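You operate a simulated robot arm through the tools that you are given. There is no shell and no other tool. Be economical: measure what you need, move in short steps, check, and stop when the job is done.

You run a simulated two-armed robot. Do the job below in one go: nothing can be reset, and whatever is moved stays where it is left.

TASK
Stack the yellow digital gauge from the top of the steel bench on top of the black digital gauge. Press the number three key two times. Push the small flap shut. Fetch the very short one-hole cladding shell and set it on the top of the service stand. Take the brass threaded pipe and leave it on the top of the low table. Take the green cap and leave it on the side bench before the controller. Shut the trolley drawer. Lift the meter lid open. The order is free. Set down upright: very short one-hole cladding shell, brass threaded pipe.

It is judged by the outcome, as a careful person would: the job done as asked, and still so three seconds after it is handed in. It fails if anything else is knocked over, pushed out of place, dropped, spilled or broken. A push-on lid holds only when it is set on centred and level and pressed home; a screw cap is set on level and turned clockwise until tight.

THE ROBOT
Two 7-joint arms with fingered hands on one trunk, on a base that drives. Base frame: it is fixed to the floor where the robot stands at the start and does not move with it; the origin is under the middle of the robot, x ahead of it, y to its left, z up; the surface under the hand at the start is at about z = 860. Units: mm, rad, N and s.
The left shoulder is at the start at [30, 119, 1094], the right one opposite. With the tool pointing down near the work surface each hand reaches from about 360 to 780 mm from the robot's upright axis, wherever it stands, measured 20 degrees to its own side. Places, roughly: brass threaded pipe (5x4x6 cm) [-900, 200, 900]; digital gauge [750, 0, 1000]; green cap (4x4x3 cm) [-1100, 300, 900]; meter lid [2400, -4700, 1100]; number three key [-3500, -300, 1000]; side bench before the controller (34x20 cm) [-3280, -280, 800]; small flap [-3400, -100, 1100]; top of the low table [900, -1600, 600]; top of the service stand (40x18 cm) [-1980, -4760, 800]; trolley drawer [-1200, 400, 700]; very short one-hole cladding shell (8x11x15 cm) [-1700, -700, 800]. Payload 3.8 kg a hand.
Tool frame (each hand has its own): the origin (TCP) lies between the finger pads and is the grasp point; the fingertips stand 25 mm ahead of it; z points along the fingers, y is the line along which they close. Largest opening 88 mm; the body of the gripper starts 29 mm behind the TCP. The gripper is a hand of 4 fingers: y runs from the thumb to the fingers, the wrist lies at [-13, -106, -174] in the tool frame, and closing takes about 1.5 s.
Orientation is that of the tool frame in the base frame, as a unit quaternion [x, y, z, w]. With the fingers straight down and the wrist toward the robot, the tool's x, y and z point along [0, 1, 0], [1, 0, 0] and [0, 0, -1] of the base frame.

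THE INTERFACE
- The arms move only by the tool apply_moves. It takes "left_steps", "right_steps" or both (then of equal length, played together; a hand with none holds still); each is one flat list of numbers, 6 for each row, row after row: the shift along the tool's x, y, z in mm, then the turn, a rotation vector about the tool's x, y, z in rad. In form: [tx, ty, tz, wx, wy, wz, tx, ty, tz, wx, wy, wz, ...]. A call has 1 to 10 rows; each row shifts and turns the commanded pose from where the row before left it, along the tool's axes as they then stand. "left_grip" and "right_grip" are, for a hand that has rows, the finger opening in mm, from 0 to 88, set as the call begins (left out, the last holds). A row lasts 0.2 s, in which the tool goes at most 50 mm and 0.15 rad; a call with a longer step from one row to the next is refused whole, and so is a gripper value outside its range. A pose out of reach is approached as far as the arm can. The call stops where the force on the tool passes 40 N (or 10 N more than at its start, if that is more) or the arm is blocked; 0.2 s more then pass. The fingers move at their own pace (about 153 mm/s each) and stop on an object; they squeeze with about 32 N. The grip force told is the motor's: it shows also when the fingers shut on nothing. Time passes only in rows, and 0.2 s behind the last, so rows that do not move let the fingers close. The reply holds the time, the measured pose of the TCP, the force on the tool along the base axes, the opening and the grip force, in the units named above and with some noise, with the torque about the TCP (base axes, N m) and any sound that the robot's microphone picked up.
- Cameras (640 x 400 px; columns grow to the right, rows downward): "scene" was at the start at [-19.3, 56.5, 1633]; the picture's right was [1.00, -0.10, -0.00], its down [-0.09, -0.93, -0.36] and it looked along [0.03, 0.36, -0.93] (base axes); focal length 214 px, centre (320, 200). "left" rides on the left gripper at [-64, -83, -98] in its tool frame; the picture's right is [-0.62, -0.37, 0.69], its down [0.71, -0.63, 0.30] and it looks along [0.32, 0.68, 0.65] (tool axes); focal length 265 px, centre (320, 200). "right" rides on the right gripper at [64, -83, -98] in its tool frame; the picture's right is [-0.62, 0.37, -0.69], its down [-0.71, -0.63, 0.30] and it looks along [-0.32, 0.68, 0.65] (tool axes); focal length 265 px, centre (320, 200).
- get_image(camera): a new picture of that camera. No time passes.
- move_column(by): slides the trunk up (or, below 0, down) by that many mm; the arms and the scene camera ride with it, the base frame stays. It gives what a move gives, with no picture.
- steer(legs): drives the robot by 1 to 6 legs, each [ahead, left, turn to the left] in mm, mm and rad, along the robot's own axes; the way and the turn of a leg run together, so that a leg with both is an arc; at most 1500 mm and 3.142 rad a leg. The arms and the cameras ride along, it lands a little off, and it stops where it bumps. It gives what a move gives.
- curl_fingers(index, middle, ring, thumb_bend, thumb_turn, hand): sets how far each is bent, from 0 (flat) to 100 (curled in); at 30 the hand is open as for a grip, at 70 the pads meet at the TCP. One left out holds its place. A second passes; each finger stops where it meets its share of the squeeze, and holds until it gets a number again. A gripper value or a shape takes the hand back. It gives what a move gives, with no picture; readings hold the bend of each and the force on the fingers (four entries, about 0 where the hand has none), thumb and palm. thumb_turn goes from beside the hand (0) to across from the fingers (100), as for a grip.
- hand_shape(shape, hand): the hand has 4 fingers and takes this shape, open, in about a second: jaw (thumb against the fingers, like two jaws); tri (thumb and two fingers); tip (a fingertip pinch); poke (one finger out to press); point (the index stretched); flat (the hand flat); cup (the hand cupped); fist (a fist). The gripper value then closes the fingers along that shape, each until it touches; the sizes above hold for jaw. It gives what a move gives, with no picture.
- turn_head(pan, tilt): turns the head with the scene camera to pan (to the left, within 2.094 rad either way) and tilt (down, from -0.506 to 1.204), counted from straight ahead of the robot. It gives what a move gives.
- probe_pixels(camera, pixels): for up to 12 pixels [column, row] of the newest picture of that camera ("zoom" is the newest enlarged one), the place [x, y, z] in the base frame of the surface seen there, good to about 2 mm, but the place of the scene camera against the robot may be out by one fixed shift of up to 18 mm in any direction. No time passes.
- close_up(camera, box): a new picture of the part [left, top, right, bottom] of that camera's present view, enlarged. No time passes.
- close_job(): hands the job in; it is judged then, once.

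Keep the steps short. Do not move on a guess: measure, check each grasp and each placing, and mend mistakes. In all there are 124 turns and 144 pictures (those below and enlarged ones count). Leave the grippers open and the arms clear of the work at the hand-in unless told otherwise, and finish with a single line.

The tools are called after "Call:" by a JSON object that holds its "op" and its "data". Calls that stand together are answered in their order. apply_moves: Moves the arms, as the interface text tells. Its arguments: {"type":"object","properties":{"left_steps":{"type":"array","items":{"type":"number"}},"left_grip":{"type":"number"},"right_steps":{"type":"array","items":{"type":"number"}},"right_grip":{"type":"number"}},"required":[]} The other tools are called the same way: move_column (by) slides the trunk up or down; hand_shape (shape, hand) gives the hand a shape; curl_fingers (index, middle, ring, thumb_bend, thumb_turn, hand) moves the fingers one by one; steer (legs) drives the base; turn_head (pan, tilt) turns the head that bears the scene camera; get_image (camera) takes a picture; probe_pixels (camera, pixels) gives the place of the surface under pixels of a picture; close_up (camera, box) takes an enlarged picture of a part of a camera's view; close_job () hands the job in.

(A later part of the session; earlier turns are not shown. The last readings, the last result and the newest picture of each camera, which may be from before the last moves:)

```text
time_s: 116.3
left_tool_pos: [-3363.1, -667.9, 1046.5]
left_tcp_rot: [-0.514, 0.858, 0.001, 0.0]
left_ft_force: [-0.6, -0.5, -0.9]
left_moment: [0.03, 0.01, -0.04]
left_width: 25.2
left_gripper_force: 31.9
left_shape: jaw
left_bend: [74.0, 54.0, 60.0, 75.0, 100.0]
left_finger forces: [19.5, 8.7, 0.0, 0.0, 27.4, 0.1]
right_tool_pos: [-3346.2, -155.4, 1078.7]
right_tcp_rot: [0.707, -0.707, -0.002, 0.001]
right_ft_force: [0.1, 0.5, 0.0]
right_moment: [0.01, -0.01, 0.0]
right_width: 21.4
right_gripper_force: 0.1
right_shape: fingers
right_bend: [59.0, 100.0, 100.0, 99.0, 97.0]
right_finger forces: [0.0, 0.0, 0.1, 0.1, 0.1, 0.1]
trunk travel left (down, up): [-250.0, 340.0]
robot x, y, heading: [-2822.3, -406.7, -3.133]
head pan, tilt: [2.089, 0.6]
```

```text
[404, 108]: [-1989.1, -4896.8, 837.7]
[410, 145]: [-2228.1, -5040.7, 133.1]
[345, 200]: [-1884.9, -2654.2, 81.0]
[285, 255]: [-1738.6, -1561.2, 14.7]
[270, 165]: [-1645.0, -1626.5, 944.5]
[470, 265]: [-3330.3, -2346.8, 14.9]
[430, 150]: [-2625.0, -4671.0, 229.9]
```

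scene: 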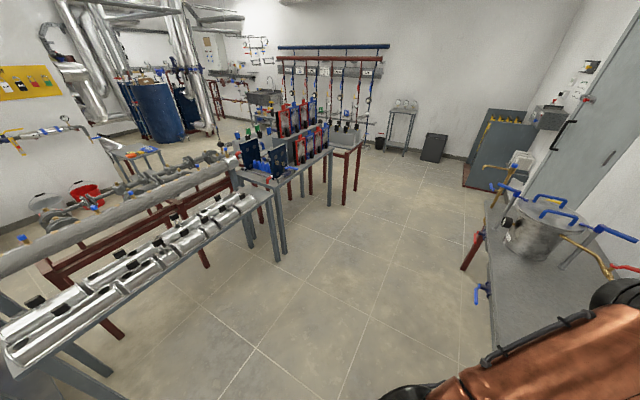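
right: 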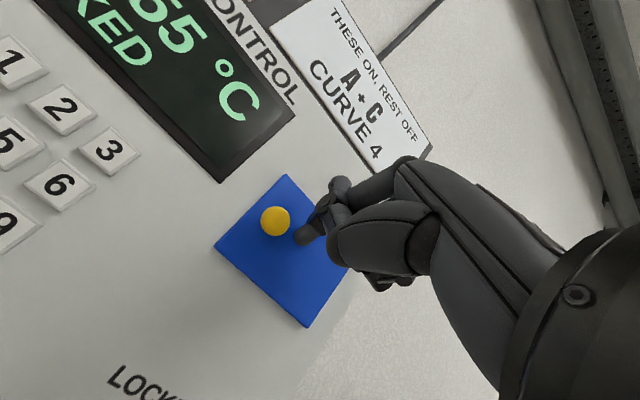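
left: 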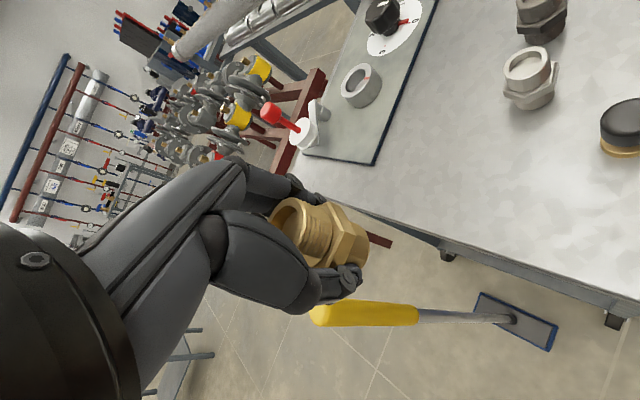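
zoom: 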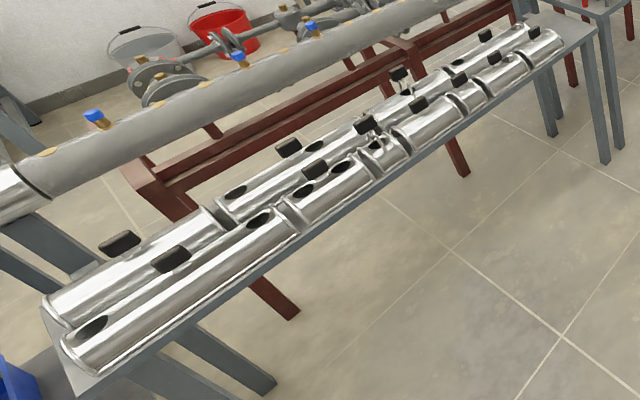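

Shells lie on a bench at x≈-1720. I set the right hand to jaw, then back up, turn to +x and approach.

Call:
{"op": "hand_shape", "data": {"hand": "right", "shape": "jaw"}}

Call:
{"op": "steer", "data": {"legs": [[-320, 0, 0], [0, 0, 3.13], [240, -130, 0]]}}

Call:
{"op": "turn_head", "data": {"pan": -0.2, "tilt": 0.9}}

Call:
{"op": "get_image", "data": {"camera": "scene"}}

Call:
{"op": "get_image", "data": {"camera": "right"}}

```text
time_s: 117.2
left_tool_pos: [-3363.2, -667.7, 1044.9]
left_tcp_rot: [-0.515, 0.857, 0.0, 0.001]
left_ft_force: [-0.5, 0.1, -1.4]
left_moment: [0.0, 0.02, -0.02]
left_width: 25.3
left_gripper_force: 32.5
left_shape: jaw
left_bend: [74.0, 54.0, 60.0, 75.0, 100.0]
left_finger forces: [19.5, 8.5, 0.1, 0.0, 27.5, 0.0]
right_tool_pos: [-3346.0, -154.2, 1078.4]
right_tcp_rot: [0.707, -0.707, -0.001, 0.002]
right_ft_force: [-0.5, 0.0, -0.7]
right_moment: [0.03, 0.02, 0.01]
right_width: 87.8
right_gripper_force: 0.1
right_shape: jaw
right_bend: [30.0, 30.0, 30.0, 30.0, 98.0]
right_finger forces: [0.1, 0.0, 0.0, 0.1, 0.0, 0.0]
trunk travel left (down, up): [-250.0, 340.0]
robot x, y, heading: [-2822.1, -404.9, -3.127]
head pan, tilt: [2.089, 0.6]
```

```text
time_s: 128.1
left_tool_pos: [-1715.4, -286.3, 1045.2]
left_tcp_rot: [0.863, 0.505, -0.002, 0.0]
left_ft_force: [0.5, 0.2, -1.1]
left_moment: [0.02, -0.02, -0.02]
left_width: 24.9
left_gripper_force: 33.1
left_shape: jaw
left_bend: [74.0, 54.0, 60.0, 75.0, 100.0]
left_finger forces: [19.4, 8.7, 0.0, 0.0, 27.1, 0.0]
right_tool_pos: [-1744.7, -799.9, 1078.5]
right_tcp_rot: [0.715, 0.699, 0.0, 0.001]
right_ft_force: [-1.0, -0.5, -0.4]
right_moment: [0.0, -0.01, -0.01]
right_width: 87.6
right_gripper_force: 0.0
right_shape: jaw
right_bend: [30.0, 30.0, 30.0, 30.0, 98.0]
right_finger forces: [0.0, 0.1, 0.0, 0.0, 0.0, 0.1]
trunk travel left (down, up): [-250.0, 340.0]
robot x, y, heading: [-2264.0, -539.4, -0.009]
head pan, tilt: [2.089, 0.6]
```

```text
time_s: 130.3
left_tool_pos: [-1718.0, -286.0, 1045.4]
left_tcp_rot: [0.863, 0.505, 0.0, 0.001]
left_ft_force: [-0.4, -0.6, -1.9]
left_moment: [0.0, -0.02, 0.0]
left_width: 24.9
left_gripper_force: 32.1
left_shape: jaw
left_bend: [74.0, 54.0, 60.0, 75.0, 100.0]
left_finger forces: [19.4, 8.7, 0.1, 0.1, 27.0, 0.0]
right_tool_pos: [-1744.4, -800.3, 1079.2]
right_tcp_rot: [0.715, 0.699, 0.001, 0.0]
right_ft_force: [0.1, -1.1, -0.1]
right_moment: [0.0, 0.02, -0.01]
right_width: 87.7
right_gripper_force: 0.1
right_shape: jaw
right_bend: [30.0, 30.0, 30.0, 30.0, 98.0]
right_finger forces: [0.0, 0.0, 0.0, 0.0, 0.0, 0.0]
trunk travel left (down, up): [-250.0, 340.0]
robot x, y, heading: [-2262.2, -538.9, -0.017]
head pan, tilt: [-0.201, 0.901]
```

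```text
66 pictures are left
```

scene: 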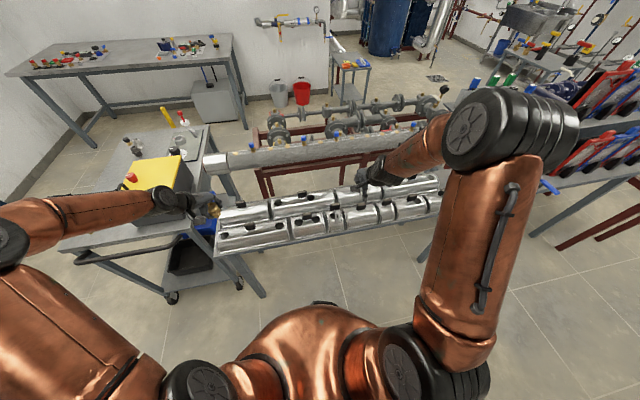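

```text
65 pictures are left
```

right: 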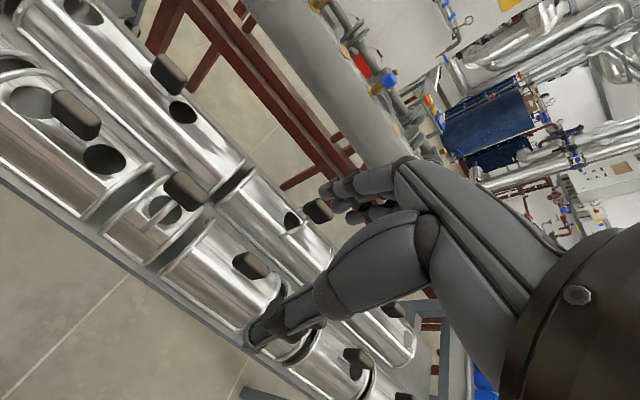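

Call:
{"op": "close_up", "data": {"camera": "scene", "box": [210, 160, 460, 270]}}

Call:
{"op": "close_up", "data": {"camera": "right", "box": [0, 100, 320, 400]}}

Call:
{"op": "probe_pixels", "data": {"camera": "right", "pixels": [[186, 190], [148, 165], [205, 215], [110, 225], [160, 265], [162, 207], [145, 235], [190, 240], [130, 200], [60, 195], [170, 190], [250, 265]]}}

```text
2.56 times, centred on (335, 215) of scene
```

zoom: 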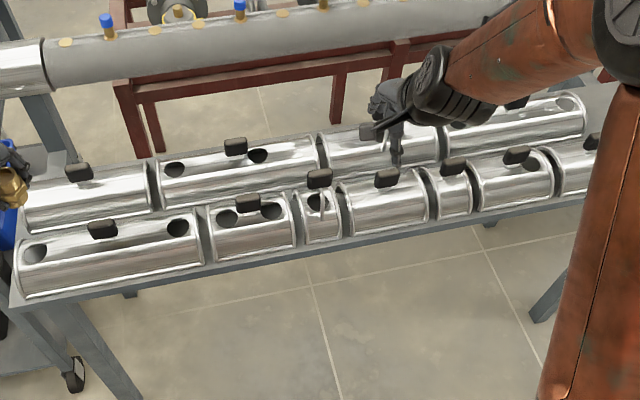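

```text
1.33 times, centred on (160, 250) of right
```

zoom: 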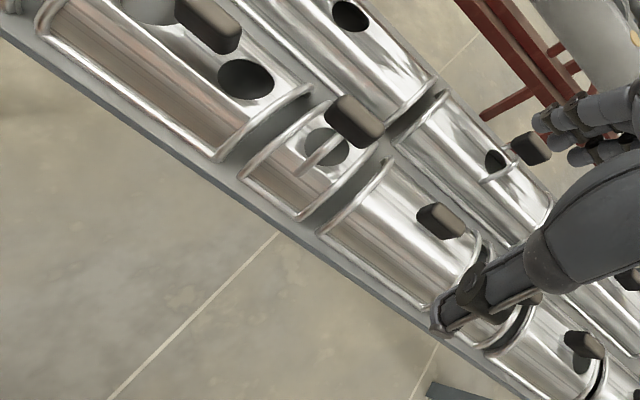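

```text
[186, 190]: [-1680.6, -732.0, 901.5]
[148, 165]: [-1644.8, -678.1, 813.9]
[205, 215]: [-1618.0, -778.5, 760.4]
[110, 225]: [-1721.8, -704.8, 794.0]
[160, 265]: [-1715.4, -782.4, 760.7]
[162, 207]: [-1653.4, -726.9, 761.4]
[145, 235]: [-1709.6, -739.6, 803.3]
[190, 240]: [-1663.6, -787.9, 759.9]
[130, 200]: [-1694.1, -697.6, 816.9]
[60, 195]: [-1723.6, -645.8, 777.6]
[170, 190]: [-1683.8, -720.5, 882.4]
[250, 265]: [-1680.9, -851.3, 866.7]
```

Target: the very short one-hole shell with a black handle at ≈(-1681,-732,~905). Move the right hand above it and look.

Call:
{"op": "apply_moves", "data": {"right_steps": [22, 20, 0, 0, 0, 0, 22, 20, 0, 0, 0, 0, 24, 22, 0, 0, 0, 0, 0, 0, 35, 0, 0, 0, 0, 0, 0, 0, 0, 0]}}

Call:
{"op": "get_image", "data": {"camera": "right"}}

```text
time_s: 131.5
left_tool_pos: [-1718.0, -286.0, 1045.2]
left_tcp_rot: [0.863, 0.505, 0.0, 0.0]
left_ft_force: [0.1, 0.3, -1.1]
left_moment: [0.03, 0.02, 0.01]
left_width: 25.0
left_gripper_force: 32.1
left_shape: jaw
left_bend: [74.0, 54.0, 60.0, 75.0, 100.0]
left_finger forces: [19.4, 8.6, 0.1, 0.1, 27.1, 0.0]
right_tool_pos: [-1682.2, -732.8, 1044.0]
right_tcp_rot: [0.715, 0.699, 0.001, 0.001]
right_ft_force: [0.5, 0.2, 0.3]
right_moment: [0.02, -0.01, -0.02]
right_width: 87.3
right_gripper_force: 0.1
right_shape: jaw
right_bend: [30.0, 30.0, 30.0, 30.0, 98.0]
right_finger forces: [0.0, 0.1, 0.1, 0.1, 0.0, 0.0]
trunk travel left (down, up): [-250.0, 340.0]
robot x, y, heading: [-2264.4, -535.2, -0.012]
head pan, tilt: [-0.201, 0.901]
```

```text
62 pictures are left
```

right: 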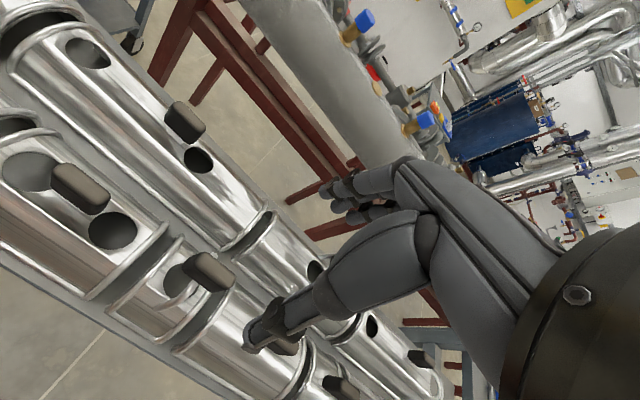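

Call:
{"op": "close_up", "data": {"camera": "right", "box": [80, 200, 280, 380]}}

Call:
{"op": "probe_pixels", "data": {"camera": "zoom", "pixels": [[400, 210], [345, 195], [470, 230], [410, 170], [385, 235], [375, 200], [440, 225], [320, 260], [340, 300], [400, 290], [270, 260], [440, 180]]}}

```text
2.22 times, centred on (180, 290) of right
```

zoom: 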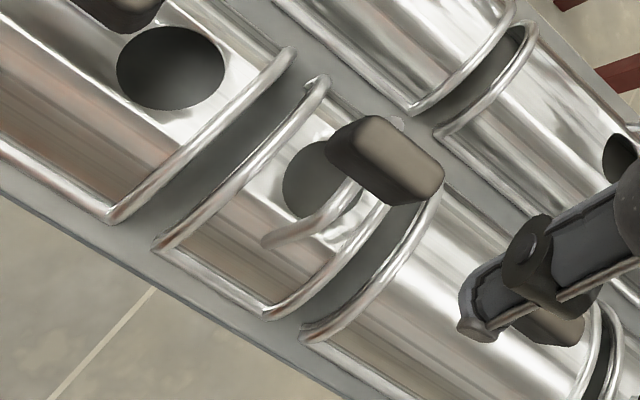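

```text
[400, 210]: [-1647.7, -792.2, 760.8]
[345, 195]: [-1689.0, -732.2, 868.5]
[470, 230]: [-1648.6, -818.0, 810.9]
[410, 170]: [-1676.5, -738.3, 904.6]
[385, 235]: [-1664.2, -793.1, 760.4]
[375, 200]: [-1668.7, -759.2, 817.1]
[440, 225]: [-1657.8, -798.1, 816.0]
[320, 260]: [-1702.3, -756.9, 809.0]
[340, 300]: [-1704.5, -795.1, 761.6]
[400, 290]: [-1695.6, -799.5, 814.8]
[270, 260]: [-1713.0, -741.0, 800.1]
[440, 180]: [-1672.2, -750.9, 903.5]
```

Call:
{"op": "probe_pixels", "data": {"camera": "zoom", "pixels": [[375, 122], [355, 135], [400, 150], [438, 170], [418, 195], [350, 165], [380, 180], [335, 150], [385, 130], [425, 160], [350, 210], [320, 90]]}}

```text
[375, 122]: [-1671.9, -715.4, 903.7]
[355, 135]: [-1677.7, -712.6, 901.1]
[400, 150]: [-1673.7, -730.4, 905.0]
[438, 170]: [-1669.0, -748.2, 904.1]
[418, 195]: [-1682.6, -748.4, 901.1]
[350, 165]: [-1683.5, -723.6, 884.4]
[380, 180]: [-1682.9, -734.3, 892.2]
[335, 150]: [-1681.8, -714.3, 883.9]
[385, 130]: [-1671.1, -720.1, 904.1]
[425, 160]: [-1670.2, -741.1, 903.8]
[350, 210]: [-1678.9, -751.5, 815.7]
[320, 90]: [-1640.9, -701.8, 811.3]
```

Handle bar: x -1684…-1668, y -753…-710, z 882–905. Descend and close on it.

Call:
{"op": "apply_moves", "data": {"right_steps": [1, 6, 40, 0, 0, 0, 0, 0, 40, 0, 0, 0, 0, 0, 40, 0, 0, 0, 0, 0, 28, 0, 0, 0, 0, 0, 0, 0, 0, 0]}}

Call:
{"op": "get_image", "data": {"camera": "right"}}

```text
time_s: 132.7
left_tool_pos: [-1717.2, -286.3, 1044.7]
left_tcp_rot: [0.863, 0.504, 0.0, 0.0]
left_ft_force: [-0.4, -0.1, -1.2]
left_moment: [-0.02, 0.02, -0.02]
left_width: 24.8
left_gripper_force: 31.9
left_shape: jaw
left_bend: [74.0, 54.0, 60.0, 75.0, 100.0]
left_finger forces: [19.3, 8.7, 0.1, 0.0, 27.1, 0.1]
right_tool_pos: [-1674.6, -731.8, 896.3]
right_tcp_rot: [0.714, 0.7, 0.0, 0.001]
right_ft_force: [0.0, -0.7, -0.1]
right_moment: [0.01, 0.01, -0.01]
right_width: 87.7
right_gripper_force: 0.1
right_shape: jaw
right_bend: [30.0, 30.0, 30.0, 30.0, 98.0]
right_finger forces: [0.0, 0.0, 0.0, 0.0, 0.1, 0.0]
trunk travel left (down, up): [-250.0, 340.0]
robot x, y, heading: [-2259.8, -536.5, -0.015]
head pan, tilt: [-0.201, 0.901]
```

```text
60 pictures are left
```

right: 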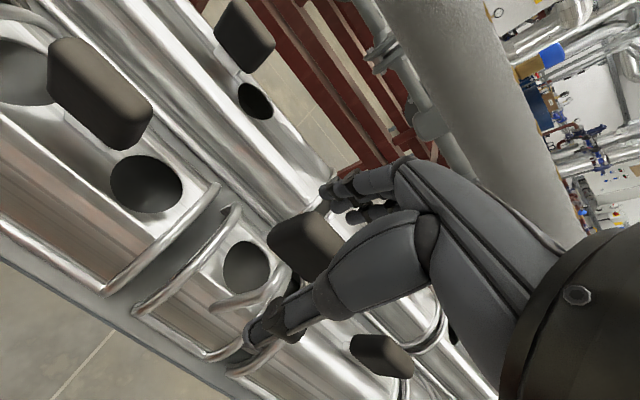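

Call:
{"op": "apply_moves", "data": {"right_steps": [0, -1, 3, 0, 0, 0, 0, 0, 0, 0, 0, 0]}}

Call:
{"op": "apply_moves", "data": {"right_steps": [0, 0, 0, 0, 0, 0, 0, 0, 0, 0, 0, 0, 0, 0, 0, 0, 0, 0, 0, 0, 0, 0, 0, 0, 0, 0, 0, 0, 0, 0, 0, 0, 0, 0, 0, 0, 0, 0, 0, 0, 0, 0, 0, 0, 0, 0, 0, 0], "right_grip": 0}}

Call:
{"op": "get_image", "data": {"camera": "right"}}

```text
time_s: 133.3
left_tool_pos: [-1717.1, -286.4, 1046.6]
left_tcp_rot: [0.863, 0.505, -0.001, -0.001]
left_ft_force: [-0.3, 0.4, -1.3]
left_moment: [0.02, 0.01, 0.01]
left_width: 24.9
left_gripper_force: 32.0
left_shape: jaw
left_bend: [74.0, 54.0, 60.0, 75.0, 100.0]
left_finger forces: [19.5, 8.7, 0.1, 0.0, 27.0, 0.0]
right_tool_pos: [-1676.7, -732.2, 894.7]
right_tcp_rot: [0.715, 0.699, 0.0, 0.002]
right_ft_force: [0.3, -0.9, 1.3]
right_moment: [0.01, 0.03, 0.0]
right_width: 87.9
right_gripper_force: 0.1
right_shape: jaw
right_bend: [30.0, 30.0, 30.0, 30.0, 98.0]
right_finger forces: [0.0, 0.1, 0.1, 0.0, 0.0, 0.1]
trunk travel left (down, up): [-250.0, 340.0]
robot x, y, heading: [-2262.6, -536.9, -0.018]
head pan, tilt: [-0.201, 0.901]
```

```text
time_s: 135.1
left_tool_pos: [-1717.4, -286.7, 1045.5]
left_tcp_rot: [0.863, 0.505, 0.0, 0.0]
left_ft_force: [0.4, 0.4, -1.6]
left_moment: [-0.01, 0.02, 0.02]
left_width: 25.2
left_gripper_force: 31.5
left_shape: jaw
left_bend: [74.0, 54.0, 60.0, 75.0, 100.0]
left_finger forces: [19.4, 8.7, 0.0, 0.0, 27.1, 0.1]
right_tool_pos: [-1675.7, -732.6, 892.4]
right_tcp_rot: [0.716, 0.698, 0.0, 0.002]
right_ft_force: [-0.9, 0.3, -0.3]
right_moment: [0.03, -0.01, -0.01]
right_width: 11.1
right_gripper_force: 31.6
right_shape: jaw
right_bend: [72.0, 64.0, 69.0, 74.0, 99.0]
right_finger forces: [20.3, 6.6, 3.2, 0.1, 30.2, 0.1]
trunk travel left (down, up): [-250.0, 340.0]
robot x, y, heading: [-2265.1, -531.9, -0.012]
head pan, tilt: [-0.201, 0.901]
```

```text
59 pictures are left
```

right: 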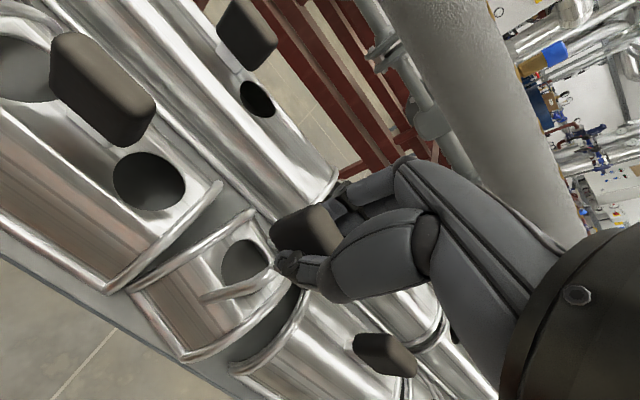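

Gripped. Lift straight up and check.

Call:
{"op": "apply_moves", "data": {"right_steps": [0, 0, -10, 0, 0, 0, 0, 0, -20, 0, 0, 0, 0, 0, -30, 0, 0, 0, 0, 0, -40, 0, 0, 0, 0, 0, 0, 0, 0, 0]}}

Call:
{"op": "get_image", "data": {"camera": "right"}}

Call:
{"op": "get_image", "data": {"camera": "scene"}}

```text
time_s: 136.3
left_tool_pos: [-1716.5, -285.7, 1045.1]
left_tcp_rot: [0.863, 0.505, 0.0, -0.001]
left_ft_force: [0.0, 0.5, -0.7]
left_moment: [0.03, 0.01, 0.03]
left_width: 25.2
left_gripper_force: 32.4
left_shape: jaw
left_bend: [74.0, 54.0, 60.0, 75.0, 100.0]
left_finger forces: [19.4, 8.6, 0.0, 0.1, 27.1, 0.1]
right_tool_pos: [-1678.1, -732.4, 993.7]
right_tcp_rot: [0.715, 0.699, 0.001, 0.001]
right_ft_force: [0.3, 0.4, -0.6]
right_moment: [0.0, -0.01, -0.01]
right_width: 10.8
right_gripper_force: 32.3
right_shape: jaw
right_bend: [72.0, 65.0, 70.0, 74.0, 99.0]
right_finger forces: [21.0, 6.1, 3.1, 0.0, 30.2, 0.1]
trunk travel left (down, up): [-250.0, 340.0]
robot x, y, heading: [-2267.4, -536.6, -0.015]
head pan, tilt: [-0.201, 0.901]
```

```text
58 pictures are left
```

right: 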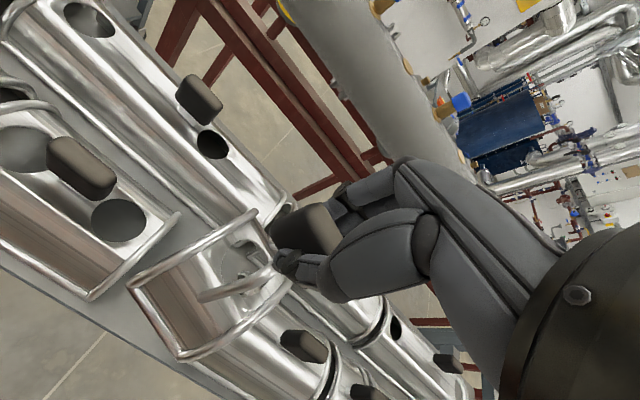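

```text
57 pictures are left
```

scene: 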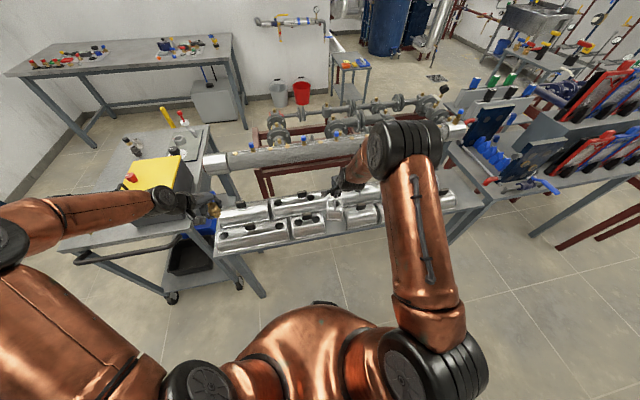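

Shell is lifted level. Raise it a bit, then drive: back, turn to -y, go down the aisle.

Call:
{"op": "apply_moves", "data": {"right_steps": [0, 0, -40, 0, 0, 0, 0, -20, -20, 0, 0, 0, 0, 0, 0, 0, 0, 0]}}

Call:
{"op": "steer", "data": {"legs": [[-240, 0, 0], [0, 0, -1.556], [1400, 0, 0], [1400, 0, 0]]}}

Call:
{"op": "turn_head", "data": {"pan": 0.2, "tilt": 0.5}}

Call:
{"op": "get_image", "data": {"camera": "scene"}}

```text
time_s: 137.1
left_tool_pos: [-1716.2, -285.8, 1045.3]
left_tcp_rot: [0.863, 0.504, -0.001, -0.001]
left_ft_force: [0.2, -0.7, -0.4]
left_moment: [0.01, 0.05, -0.01]
left_width: 24.7
left_gripper_force: 32.6
left_shape: jaw
left_bend: [74.0, 54.0, 60.0, 75.0, 100.0]
left_finger forces: [19.4, 8.8, 0.0, 0.1, 27.0, 0.0]
right_tool_pos: [-1696.1, -731.4, 1053.0]
right_tcp_rot: [0.715, 0.699, 0.001, 0.001]
right_ft_force: [1.2, -0.2, -2.2]
right_moment: [0.02, 0.0, 0.0]
right_width: 11.0
right_gripper_force: 32.1
right_shape: jaw
right_bend: [72.0, 65.0, 70.0, 74.0, 99.0]
right_finger forces: [21.0, 6.2, 3.1, 0.0, 30.1, 0.0]
trunk travel left (down, up): [-250.0, 340.0]
robot x, y, heading: [-2265.6, -537.8, -0.013]
head pan, tilt: [-0.201, 0.901]
```

```text
time_s: 155.8
left_tool_pos: [-2279.3, -3878.5, 1045.4]
left_tcp_rot: [0.968, -0.253, 0.0, -0.001]
left_ft_force: [0.6, -0.1, -1.5]
left_moment: [0.03, 0.0, -0.01]
left_width: 25.0
left_gripper_force: 31.5
left_shape: jaw
left_bend: [74.0, 54.0, 60.0, 75.0, 100.0]
left_finger forces: [19.4, 8.7, 0.1, 0.0, 27.0, 0.1]
right_tool_pos: [-2725.1, -3899.8, 1054.8]
right_tcp_rot: [1.0, -0.011, 0.001, 0.001]
right_ft_force: [-0.1, 0.1, -1.2]
right_moment: [0.03, -0.01, -0.01]
right_width: 10.8
right_gripper_force: 32.2
right_shape: jaw
right_bend: [72.0, 65.0, 70.0, 74.0, 99.0]
right_finger forces: [21.0, 6.0, 3.0, 0.0, 29.9, 0.1]
trunk travel left (down, up): [-250.0, 340.0]
robot x, y, heading: [-2529.1, -3331.8, -1.586]
head pan, tilt: [-0.201, 0.901]
```

```text
time_s: 156.7
left_tool_pos: [-2280.3, -3878.3, 1045.5]
left_tcp_rot: [0.968, -0.253, 0.0, -0.001]
left_ft_force: [-0.6, -0.5, -0.8]
left_moment: [0.0, 0.03, 0.0]
left_width: 24.8
left_gripper_force: 31.9
left_shape: jaw
left_bend: [74.0, 54.0, 60.0, 75.0, 100.0]
left_finger forces: [19.4, 8.7, 0.1, 0.1, 27.0, 0.0]
right_tool_pos: [-2725.0, -3900.1, 1053.4]
right_tcp_rot: [1.0, -0.01, 0.0, 0.0]
right_ft_force: [0.6, 0.5, -1.0]
right_moment: [0.02, 0.03, 0.03]
right_width: 10.6
right_gripper_force: 32.4
right_shape: jaw
right_bend: [72.0, 65.0, 70.0, 74.0, 99.0]
right_finger forces: [21.0, 6.0, 2.8, 0.0, 29.8, 0.0]
trunk travel left (down, up): [-250.0, 340.0]
robot x, y, heading: [-2532.5, -3330.2, -1.581]
head pan, tilt: [0.201, 0.499]
```

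```text
56 pictures are left
```

scene: 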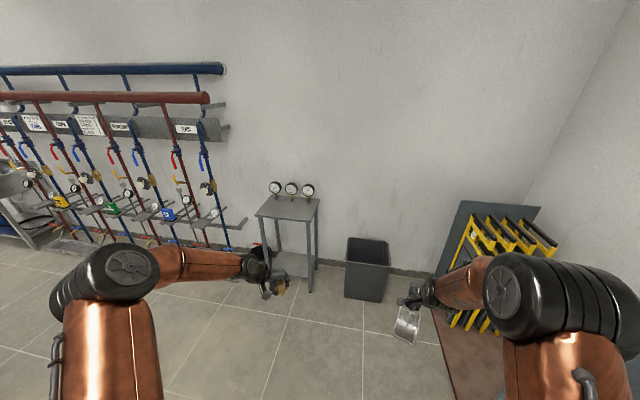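

Call:
{"op": "close_up", "data": {"camera": "scene", "box": [230, 170, 350, 300]}}

Call:
{"op": "probe_pixels", "data": {"camera": "scene", "pixels": [[288, 208], [262, 208], [312, 212], [280, 218], [275, 188], [308, 191], [290, 199], [318, 201], [255, 216], [210, 188], [240, 222], [348, 250]]}}

```text
3.08 times, centred on (290, 235) of scene
```

zoom: 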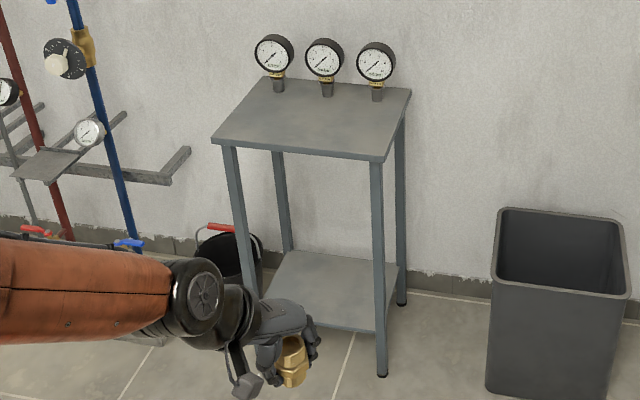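

```text
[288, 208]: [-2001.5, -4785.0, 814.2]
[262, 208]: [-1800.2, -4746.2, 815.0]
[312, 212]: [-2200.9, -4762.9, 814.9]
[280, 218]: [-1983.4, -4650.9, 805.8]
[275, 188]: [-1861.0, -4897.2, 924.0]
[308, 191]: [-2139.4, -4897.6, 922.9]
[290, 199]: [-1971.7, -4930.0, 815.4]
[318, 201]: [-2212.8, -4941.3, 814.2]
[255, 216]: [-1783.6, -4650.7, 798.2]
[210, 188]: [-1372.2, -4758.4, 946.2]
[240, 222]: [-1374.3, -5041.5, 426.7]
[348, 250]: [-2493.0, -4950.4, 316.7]
```

Call:
{"op": "steer", "data": {"legs": [[690, 0, 0.012], [0, 620, 0], [150, 0, 0]]}}

Call:
{"op": "get_image", "data": {"camera": "right"}}

Call:
{"op": "turn_head", "data": {"pan": -0.1, "tilt": 0.8}}

Call:
{"op": "get_image", "data": {"camera": "scene"}}

```text
time_s: 164.6
left_tool_pos: [-1657.7, -4722.0, 1044.0]
left_tcp_rot: [0.969, -0.248, -0.001, -0.001]
left_ft_force: [0.1, -0.2, -1.6]
left_moment: [0.05, 0.02, 0.01]
left_width: 25.3
left_gripper_force: 31.5
left_shape: jaw
left_bend: [74.0, 54.0, 60.0, 75.0, 100.0]
left_finger forces: [19.3, 8.8, 0.1, 0.0, 27.0, 0.0]
right_tool_pos: [-2102.3, -4748.9, 1052.4]
right_tcp_rot: [1.0, -0.005, 0.0, 0.0]
right_ft_force: [-0.3, -0.3, -1.2]
right_moment: [0.03, 0.01, -0.02]
right_width: 10.9
right_gripper_force: 32.3
right_shape: jaw
right_bend: [72.0, 65.0, 70.0, 74.0, 99.0]
right_finger forces: [20.9, 6.0, 2.9, 0.0, 29.9, 0.1]
trunk travel left (down, up): [-250.0, 340.0]
robot x, y, heading: [-1915.0, -4177.8, -1.568]
head pan, tilt: [0.201, 0.499]
```

```text
54 pictures are left
```

right: 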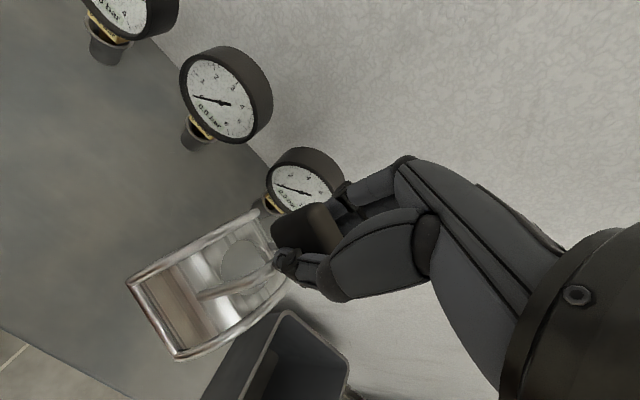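

```text
time_s: 165.4
left_tool_pos: [-1659.0, -4720.4, 1046.5]
left_tcp_rot: [0.969, -0.248, 0.0, 0.0]
left_ft_force: [-0.1, -0.2, -1.0]
left_moment: [-0.02, 0.01, 0.04]
left_width: 25.0
left_gripper_force: 32.2
left_shape: jaw
left_bend: [74.0, 54.0, 60.0, 75.0, 100.0]
left_finger forces: [19.3, 8.9, 0.1, 0.1, 27.0, 0.0]
right_tool_pos: [-2103.2, -4747.0, 1053.1]
right_tcp_rot: [1.0, -0.005, -0.001, 0.001]
right_ft_force: [0.6, 0.9, -0.7]
right_moment: [0.03, 0.03, 0.02]
right_width: 10.5
right_gripper_force: 31.7
right_shape: jaw
right_bend: [72.0, 65.0, 70.0, 74.0, 99.0]
right_finger forces: [21.0, 6.0, 3.0, 0.0, 30.0, 0.0]
trunk travel left (down, up): [-250.0, 340.0]
robot x, y, heading: [-1912.7, -4183.8, -1.575]
head pan, tilt: [-0.099, 0.799]
```

```text
53 pictures are left
```

scene: 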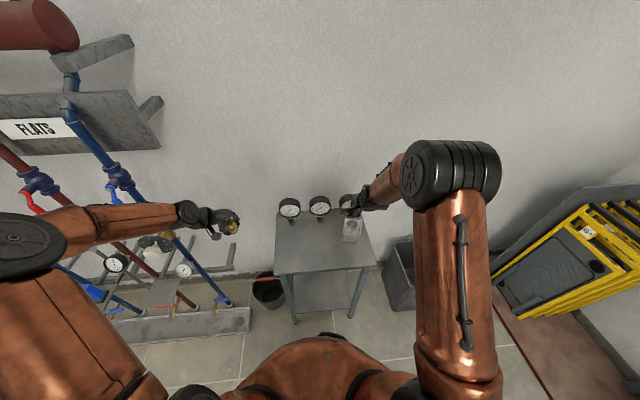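

Call:
{"op": "probe_pixels", "data": {"camera": "right", "pixels": [[60, 200], [100, 130], [60, 340], [130, 290], [178, 352], [270, 285], [115, 60], [195, 130], [228, 105]]}}

Call:
{"op": "apply_moves", "data": {"right_steps": [36, -3, 0, 0, 0, 0, 36, -3, 0, 0, 0, 0, 36, -2, 0, 0, 0, 0, 0, 0, 40, 0, 0, 0, 0, 0, 40, 0, 0, 0, 0, 0, 15, 0, 0, 0, 0, 0, 0, 0, 0, 0]}}

Call:
{"op": "get_image", "data": {"camera": "right"}}

```text
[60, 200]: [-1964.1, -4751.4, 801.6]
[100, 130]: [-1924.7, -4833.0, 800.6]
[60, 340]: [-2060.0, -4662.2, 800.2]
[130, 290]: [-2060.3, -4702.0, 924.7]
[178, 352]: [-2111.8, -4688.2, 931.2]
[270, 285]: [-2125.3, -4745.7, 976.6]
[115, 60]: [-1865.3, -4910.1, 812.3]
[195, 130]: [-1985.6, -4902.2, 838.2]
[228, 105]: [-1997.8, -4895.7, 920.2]
```

```text
time_s: 167.0
left_tool_pos: [-1657.3, -4721.7, 1045.3]
left_tcp_rot: [0.969, -0.248, 0.001, -0.001]
left_ft_force: [-0.7, -0.4, -0.8]
left_moment: [-0.03, -0.01, 0.0]
left_width: 25.1
left_gripper_force: 32.2
left_shape: jaw
left_bend: [74.0, 54.0, 60.0, 75.0, 100.0]
left_finger forces: [19.4, 8.8, 0.0, 0.0, 26.9, 0.1]
right_tool_pos: [-1995.2, -4741.0, 957.6]
right_tcp_rot: [1.0, -0.005, 0.0, 0.001]
right_ft_force: [0.5, 0.5, -1.3]
right_moment: [-0.02, 0.02, -0.03]
right_width: 10.8
right_gripper_force: 32.3
right_shape: jaw
right_bend: [72.0, 65.0, 70.0, 74.0, 98.0]
right_finger forces: [21.1, 6.0, 2.8, 0.0, 29.8, 0.0]
trunk travel left (down, up): [-250.0, 340.0]
robot x, y, heading: [-1914.6, -4182.0, -1.571]
head pan, tilt: [-0.099, 0.799]
```

```text
52 pictures are left
```

right: 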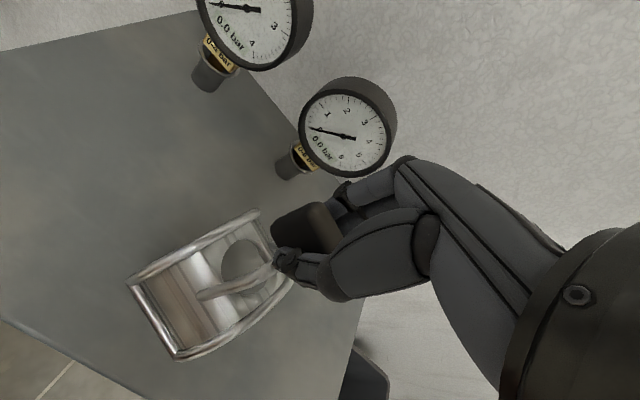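

Call:
{"op": "close_up", "data": {"camera": "right", "box": [110, 190, 310, 370]}}

Call:
{"op": "probe_pixels", "data": {"camera": "zoom", "pixels": [[48, 215], [60, 235], [120, 320], [145, 365], [155, 375], [60, 195], [320, 55], [395, 215], [330, 300], [180, 280], [200, 330]]}}

```text
2.22 times, centred on (210, 280) of right
```

zoom: 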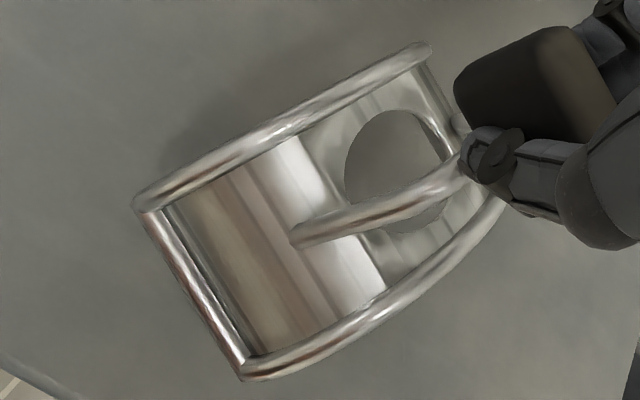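

```text
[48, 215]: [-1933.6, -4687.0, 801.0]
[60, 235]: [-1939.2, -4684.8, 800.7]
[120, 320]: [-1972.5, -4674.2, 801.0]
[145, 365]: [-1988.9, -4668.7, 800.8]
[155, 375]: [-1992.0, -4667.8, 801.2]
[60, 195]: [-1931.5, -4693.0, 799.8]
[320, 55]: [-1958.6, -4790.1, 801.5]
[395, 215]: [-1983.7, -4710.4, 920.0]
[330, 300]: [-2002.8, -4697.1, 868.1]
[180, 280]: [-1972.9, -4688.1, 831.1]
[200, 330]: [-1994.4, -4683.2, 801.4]
```

Call:
{"op": "probe_pixels", "data": {"camera": "zoom", "pixels": [[148, 222], [165, 252], [190, 292], [212, 330], [232, 362], [260, 365], [350, 330], [470, 240], [160, 195], [270, 130], [405, 60]]}}

```text
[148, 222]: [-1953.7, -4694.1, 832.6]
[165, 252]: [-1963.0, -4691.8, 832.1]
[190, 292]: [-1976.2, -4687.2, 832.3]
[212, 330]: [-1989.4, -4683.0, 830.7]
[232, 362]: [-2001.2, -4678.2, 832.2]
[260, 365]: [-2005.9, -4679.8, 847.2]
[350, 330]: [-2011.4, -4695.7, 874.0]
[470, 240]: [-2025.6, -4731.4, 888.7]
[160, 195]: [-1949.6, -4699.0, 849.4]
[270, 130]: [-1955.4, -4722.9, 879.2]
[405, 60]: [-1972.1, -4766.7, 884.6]
```

Shell is level (front rail z≈832 all along), bottom ≈ 826. Lower the last ~25 mm.

Call:
{"op": "apply_moves", "data": {"right_steps": [0, 0, 12, 0, 0, 0, 0, 0, 8, 0, 0, 0, 0, 0, 3, 0, 0, 0, 0, 0, 0, 0, 0, 0]}}

Call:
{"op": "apply_moves", "data": {"right_steps": [0, 0, 1, 0, 0, 0, 0, 0, 1, 0, 0, 0, 0, 0, 1, 0, 0, 0, 0, 0, 0, 0, 0, 0]}}

Call:
{"op": "close_up", "data": {"camera": "right", "box": [110, 190, 310, 370]}}

Call:
{"op": "probe_pixels", "data": {"camera": "zoom", "pixels": [[148, 222], [190, 292], [232, 362], [130, 300], [270, 130]]}}

```text
time_s: 168.0
left_tool_pos: [-1658.3, -4720.9, 1044.5]
left_tcp_rot: [0.969, -0.248, 0.0, 0.0]
left_ft_force: [-1.0, -0.4, -1.0]
left_moment: [0.02, 0.01, -0.02]
left_width: 24.9
left_gripper_force: 32.1
left_shape: jaw
left_bend: [74.0, 54.0, 60.0, 75.0, 100.0]
left_finger forces: [19.4, 8.8, 0.0, 0.1, 26.9, 0.0]
right_tool_pos: [-1995.8, -4740.5, 934.0]
right_tcp_rot: [1.0, -0.004, -0.001, 0.001]
right_ft_force: [0.1, 0.8, -1.2]
right_moment: [-0.01, -0.02, 0.0]
right_width: 10.9
right_gripper_force: 31.8
right_shape: jaw
right_bend: [72.0, 65.0, 70.0, 74.0, 98.0]
right_finger forces: [21.2, 6.0, 2.7, 0.0, 29.8, 0.0]
trunk travel left (down, up): [-250.0, 340.0]
robot x, y, heading: [-1915.6, -4181.4, -1.568]
head pan, tilt: [-0.099, 0.799]
```

```text
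time_s: 169.0
left_tool_pos: [-1658.0, -4721.8, 1045.3]
left_tcp_rot: [0.969, -0.248, 0.001, 0.0]
left_ft_force: [-0.1, 0.0, -0.9]
left_moment: [-0.01, 0.04, -0.01]
left_width: 24.7
left_gripper_force: 32.0
left_shape: jaw
left_bend: [74.0, 54.0, 60.0, 75.0, 100.0]
left_finger forces: [19.4, 8.8, 0.0, 0.1, 26.9, 0.1]
right_tool_pos: [-1997.0, -4740.7, 932.2]
right_tcp_rot: [1.0, -0.005, 0.0, 0.002]
right_ft_force: [-2.1, 0.0, 4.4]
right_moment: [0.01, 0.0, 0.0]
right_width: 11.0
right_gripper_force: 31.8
right_shape: jaw
right_bend: [72.0, 65.0, 70.0, 74.0, 98.0]
right_finger forces: [21.2, 6.6, 2.7, 0.0, 31.0, 0.0]
trunk travel left (down, up): [-250.0, 340.0]
robot x, y, heading: [-1916.8, -4182.1, -1.569]
head pan, tilt: [-0.099, 0.799]
```

```text
2.22 times, centred on (210, 280) of right
```

zoom: 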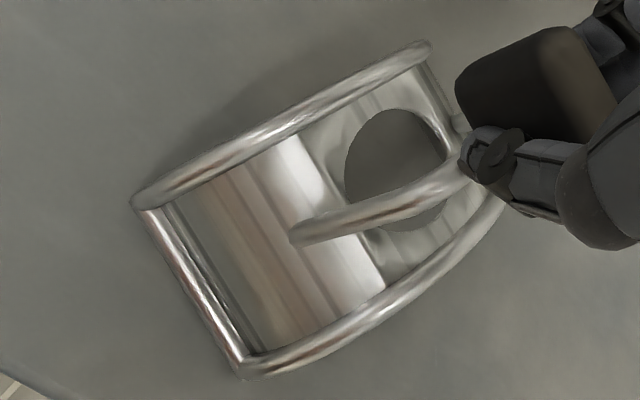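

```text
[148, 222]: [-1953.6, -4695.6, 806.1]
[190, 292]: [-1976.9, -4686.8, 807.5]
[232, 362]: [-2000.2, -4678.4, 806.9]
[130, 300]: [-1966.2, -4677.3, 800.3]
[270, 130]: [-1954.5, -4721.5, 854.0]
```

Seated (4.4 N, rail on the top). Open, rise, and check.

Call:
{"op": "apply_moves", "data": {"right_steps": [0, 0, 0, 0, 0, 0, 0, 0, 0, 0, 0, 0, 0, 0, 0, 0, 0, 0, 0, 0, 0, 0, 0, 0, 0, 0, -25, 0, 0, 0, 0, 0, -40, 0, 0, 0, 0, 0, -45, 0, 0, 0, 0, -20, -40, 0, 0, 0, 0, -40, 0, 0, 0, 0, 0, 0, 0, 0, 0, 0], "right_grip": 88}}

Call:
{"op": "get_image", "data": {"camera": "right"}}

```text
time_s: 171.2
left_tool_pos: [-1657.5, -4721.3, 1045.0]
left_tcp_rot: [0.969, -0.248, 0.0, -0.001]
left_ft_force: [0.4, 0.3, -2.0]
left_moment: [0.05, 0.01, 0.0]
left_width: 25.1
left_gripper_force: 31.9
left_shape: jaw
left_bend: [74.0, 54.0, 60.0, 75.0, 100.0]
left_finger forces: [19.4, 8.7, 0.0, 0.0, 27.1, 0.0]
right_tool_pos: [-1995.0, -4681.4, 1082.3]
right_tcp_rot: [1.0, -0.005, 0.001, 0.001]
right_ft_force: [0.5, -0.7, 1.1]
right_moment: [0.01, -0.02, 0.0]
right_width: 87.6
right_gripper_force: 0.2
right_shape: jaw
right_bend: [30.0, 30.0, 30.0, 30.0, 98.0]
right_finger forces: [0.0, 0.0, 0.0, 0.1, 0.1, 0.1]
trunk travel left (down, up): [-250.0, 340.0]
robot x, y, heading: [-1911.8, -4178.0, -1.571]
head pan, tilt: [-0.099, 0.799]
```

```text
49 pictures are left
```

right: 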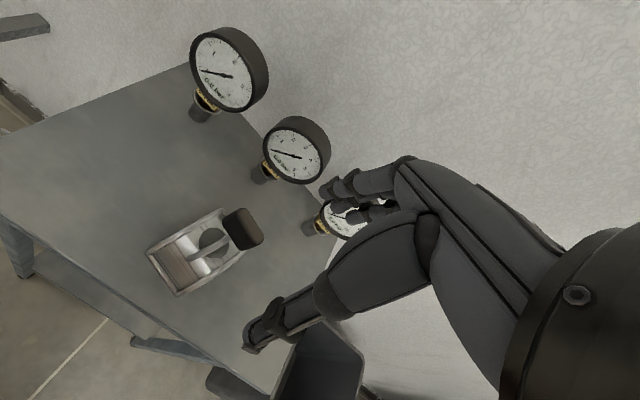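

Shell stands well. Next the low table. Back off, turn to +x, and look at the way.

Call:
{"op": "steer", "data": {"legs": [[-450, 0, 0], [0, 0, 1.571]]}}

Call:
{"op": "turn_head", "data": {"pan": 0.0, "tilt": 0.35}}

Call:
{"op": "get_image", "data": {"camera": "scene"}}

```text
time_s: 177.7
left_tool_pos: [-1373.5, -3467.3, 1044.3]
left_tcp_rot: [0.859, 0.513, 0.0, 0.0]
left_ft_force: [-0.2, -0.6, -0.7]
left_moment: [0.0, 0.0, 0.03]
left_width: 24.9
left_gripper_force: 31.9
left_shape: jaw
left_bend: [74.0, 54.0, 60.0, 75.0, 100.0]
left_finger forces: [19.2, 8.8, 0.0, 0.0, 26.8, 0.1]
right_tool_pos: [-1413.7, -3804.0, 1081.3]
right_tcp_rot: [0.709, 0.705, 0.001, 0.0]
right_ft_force: [0.3, 0.9, 0.3]
right_moment: [0.02, -0.01, 0.0]
right_width: 87.8
right_gripper_force: 0.1
right_shape: jaw
right_bend: [30.0, 30.0, 30.0, 30.0, 98.0]
right_finger forces: [0.0, 0.1, 0.0, 0.0, 0.0, 0.0]
trunk travel left (down, up): [-250.0, 340.0]
robot x, y, heading: [-1915.6, -3723.6, 0.005]
head pan, tilt: [-0.099, 0.799]
```

```text
time_s: 178.6
left_tool_pos: [-1374.3, -3467.3, 1045.6]
left_tcp_rot: [0.859, 0.512, -0.001, -0.001]
left_ft_force: [0.1, -0.3, -1.8]
left_moment: [-0.01, -0.01, -0.02]
left_width: 25.0
left_gripper_force: 31.8
left_shape: jaw
left_bend: [74.0, 54.0, 60.0, 75.0, 100.0]
left_finger forces: [19.3, 8.6, 0.0, 0.0, 26.9, 0.0]
right_tool_pos: [-1412.4, -3803.5, 1083.6]
right_tcp_rot: [0.708, 0.706, 0.001, 0.0]
right_ft_force: [-0.2, -0.1, 0.8]
right_moment: [-0.03, 0.01, -0.03]
right_width: 87.8
right_gripper_force: 0.0
right_shape: jaw
right_bend: [30.0, 30.0, 30.0, 30.0, 98.0]
right_finger forces: [0.0, 0.0, 0.0, 0.0, 0.0, 0.1]
trunk travel left (down, up): [-250.0, 340.0]
robot x, y, heading: [-1914.5, -3726.0, 0.003]
head pan, tilt: [0.0, 0.351]
```

```text
48 pictures are left
```

scene: 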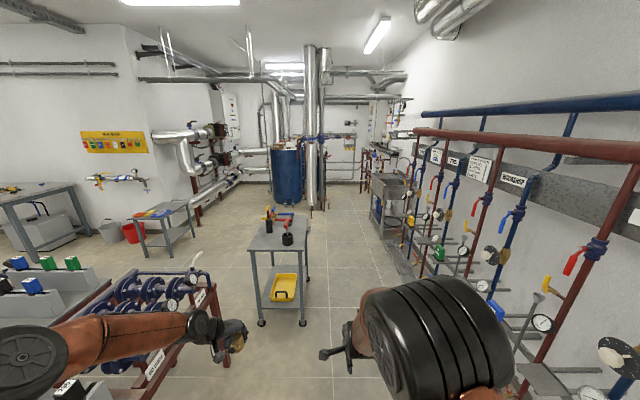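

Call:
{"op": "probe_pixels", "data": {"camera": "scene", "pixels": [[262, 322], [305, 322], [212, 318], [150, 395], [140, 270], [172, 250], [175, 212], [405, 250], [330, 330], [385, 195], [430, 290], [240, 185]]}}

Call:
{"op": "close_up", "data": {"camera": "scene", "box": [120, 90, 440, 290]}}

```text
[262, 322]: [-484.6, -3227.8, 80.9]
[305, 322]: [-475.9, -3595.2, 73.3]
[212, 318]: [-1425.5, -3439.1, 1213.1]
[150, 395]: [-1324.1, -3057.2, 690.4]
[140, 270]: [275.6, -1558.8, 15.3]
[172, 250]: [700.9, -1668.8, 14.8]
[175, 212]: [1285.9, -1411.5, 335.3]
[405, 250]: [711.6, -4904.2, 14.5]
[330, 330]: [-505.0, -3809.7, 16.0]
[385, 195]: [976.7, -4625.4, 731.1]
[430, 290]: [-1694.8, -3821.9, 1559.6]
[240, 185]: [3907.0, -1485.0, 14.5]
```

```text
2.00 times, centred on (280, 190) of scene
```

zoom: 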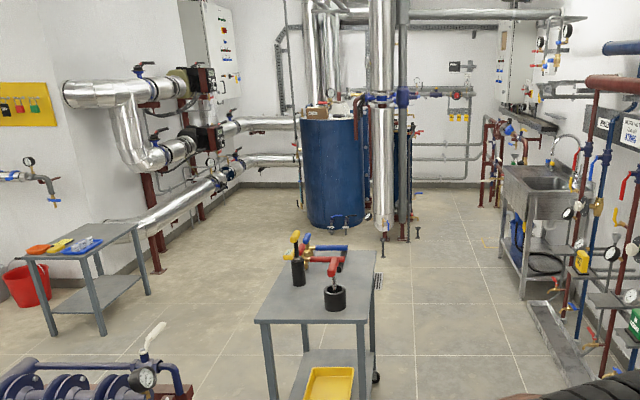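

Path: strafe to y≈-4080 (clear of the middle trolley), forward to x≈600, strafe left to y≈-2250, turn to +y.

Call:
{"op": "steer", "data": {"legs": [[0, -350, 0], [1300, 0, 0], [1350, 0, 0], [0, 1450, 0], [0, 300, 0], [0, 0, 1.566]]}}

Call:
{"op": "turn_head", "data": {"pan": 0.0, "tilt": 0.8}}

Call:
{"op": "get_image", "data": {"camera": "scene"}}

```text
time_s: 205.7
left_tool_pos: [510.9, -1783.5, 1045.0]
left_tcp_rot: [0.255, 0.967, -0.001, -0.001]
left_ft_force: [-0.4, -0.3, -1.6]
left_moment: [0.01, 0.01, -0.02]
left_width: 24.7
left_gripper_force: 32.5
left_shape: jaw
left_bend: [74.0, 54.0, 60.0, 76.0, 100.0]
left_finger forces: [17.9, 10.1, 0.0, 0.0, 26.2, 0.0]
right_tool_pos: [846.9, -1830.3, 1082.9]
right_tcp_rot: [0.012, 1.0, 0.001, 0.0]
right_ft_force: [-0.1, 0.2, 0.2]
right_moment: [-0.01, 0.0, 0.0]
right_width: 87.8
right_gripper_force: 0.1
right_shape: jaw
right_bend: [30.0, 30.0, 30.0, 30.0, 98.0]
right_finger forces: [0.0, 0.0, 0.0, 0.1, 0.1, 0.0]
trunk travel left (down, up): [-250.0, 340.0]
robot x, y, heading: [758.8, -2330.9, 1.553]
head pan, tilt: [0.0, 0.351]
```

```text
time_s: 206.6
left_tool_pos: [511.4, -1783.0, 1044.5]
left_tcp_rot: [0.256, 0.967, -0.001, 0.0]
left_ft_force: [0.4, 0.3, -0.9]
left_moment: [-0.02, 0.0, -0.01]
left_width: 24.8
left_gripper_force: 31.5
left_shape: jaw
left_bend: [74.0, 54.0, 60.0, 76.0, 100.0]
left_finger forces: [18.0, 10.1, 0.0, 0.0, 26.3, 0.0]
right_tool_pos: [846.2, -1829.9, 1083.2]
right_tcp_rot: [0.014, 1.0, 0.001, 0.001]
right_ft_force: [1.4, 0.5, 0.2]
right_moment: [0.02, 0.01, -0.02]
right_width: 87.6
right_gripper_force: 0.0
right_shape: jaw
right_bend: [30.0, 30.0, 30.0, 30.0, 98.0]
right_finger forces: [0.1, 0.0, 0.1, 0.0, 0.1, 0.0]
trunk travel left (down, up): [-250.0, 340.0]
robot x, y, heading: [755.3, -2333.0, 1.558]
head pan, tilt: [0.0, 0.799]
```

```text
46 pictures are left
```

scene: 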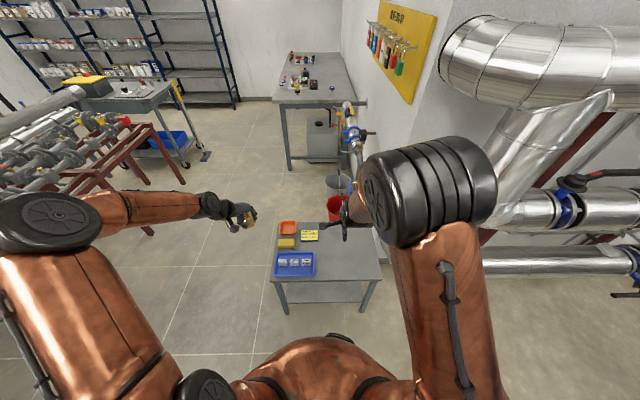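

Call:
{"op": "close_up", "data": {"camera": "scene", "box": [260, 200, 400, 300]}}

Call:
{"op": "probe_pixels", "data": {"camera": "scene", "pixels": [[345, 255], [360, 270], [272, 278], [380, 277], [335, 225], [295, 262], [316, 240], [300, 232]]}}

```text
4.00 times, centred on (330, 250) of scene
```

zoom: 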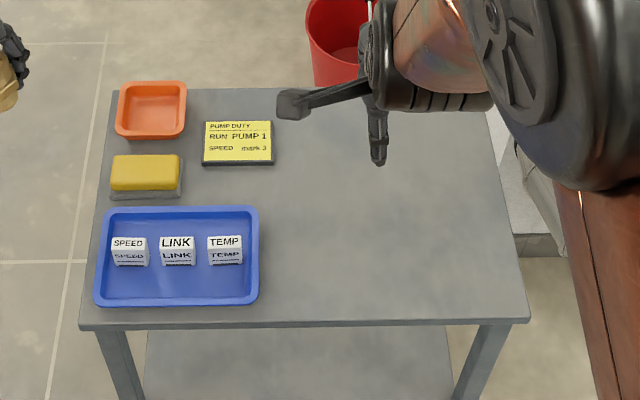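

```text
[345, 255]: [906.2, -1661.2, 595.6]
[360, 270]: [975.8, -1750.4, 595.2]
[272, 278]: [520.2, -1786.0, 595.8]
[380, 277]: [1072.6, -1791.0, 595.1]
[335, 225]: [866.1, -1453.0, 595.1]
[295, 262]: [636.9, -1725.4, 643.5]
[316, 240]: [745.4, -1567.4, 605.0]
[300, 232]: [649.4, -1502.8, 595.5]
```

Call:
{"op": "probe_pixels", "data": {"camera": "scene", "pixels": [[520, 265], [500, 215], [480, 260], [540, 150], [630, 295], [450, 80]]}}

Call:
{"op": "get_image", "data": {"camera": "left"}}

```text
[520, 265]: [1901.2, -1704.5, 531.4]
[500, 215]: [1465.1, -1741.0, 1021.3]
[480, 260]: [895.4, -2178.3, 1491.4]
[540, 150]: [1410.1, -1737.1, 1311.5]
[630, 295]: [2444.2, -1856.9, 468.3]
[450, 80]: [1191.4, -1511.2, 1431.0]
```

```text
44 pictures are left
```

left: 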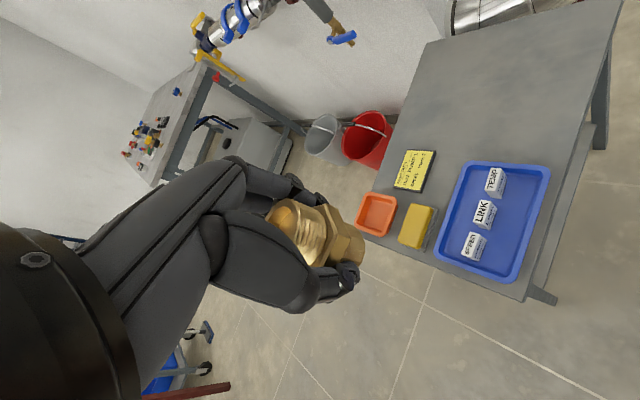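

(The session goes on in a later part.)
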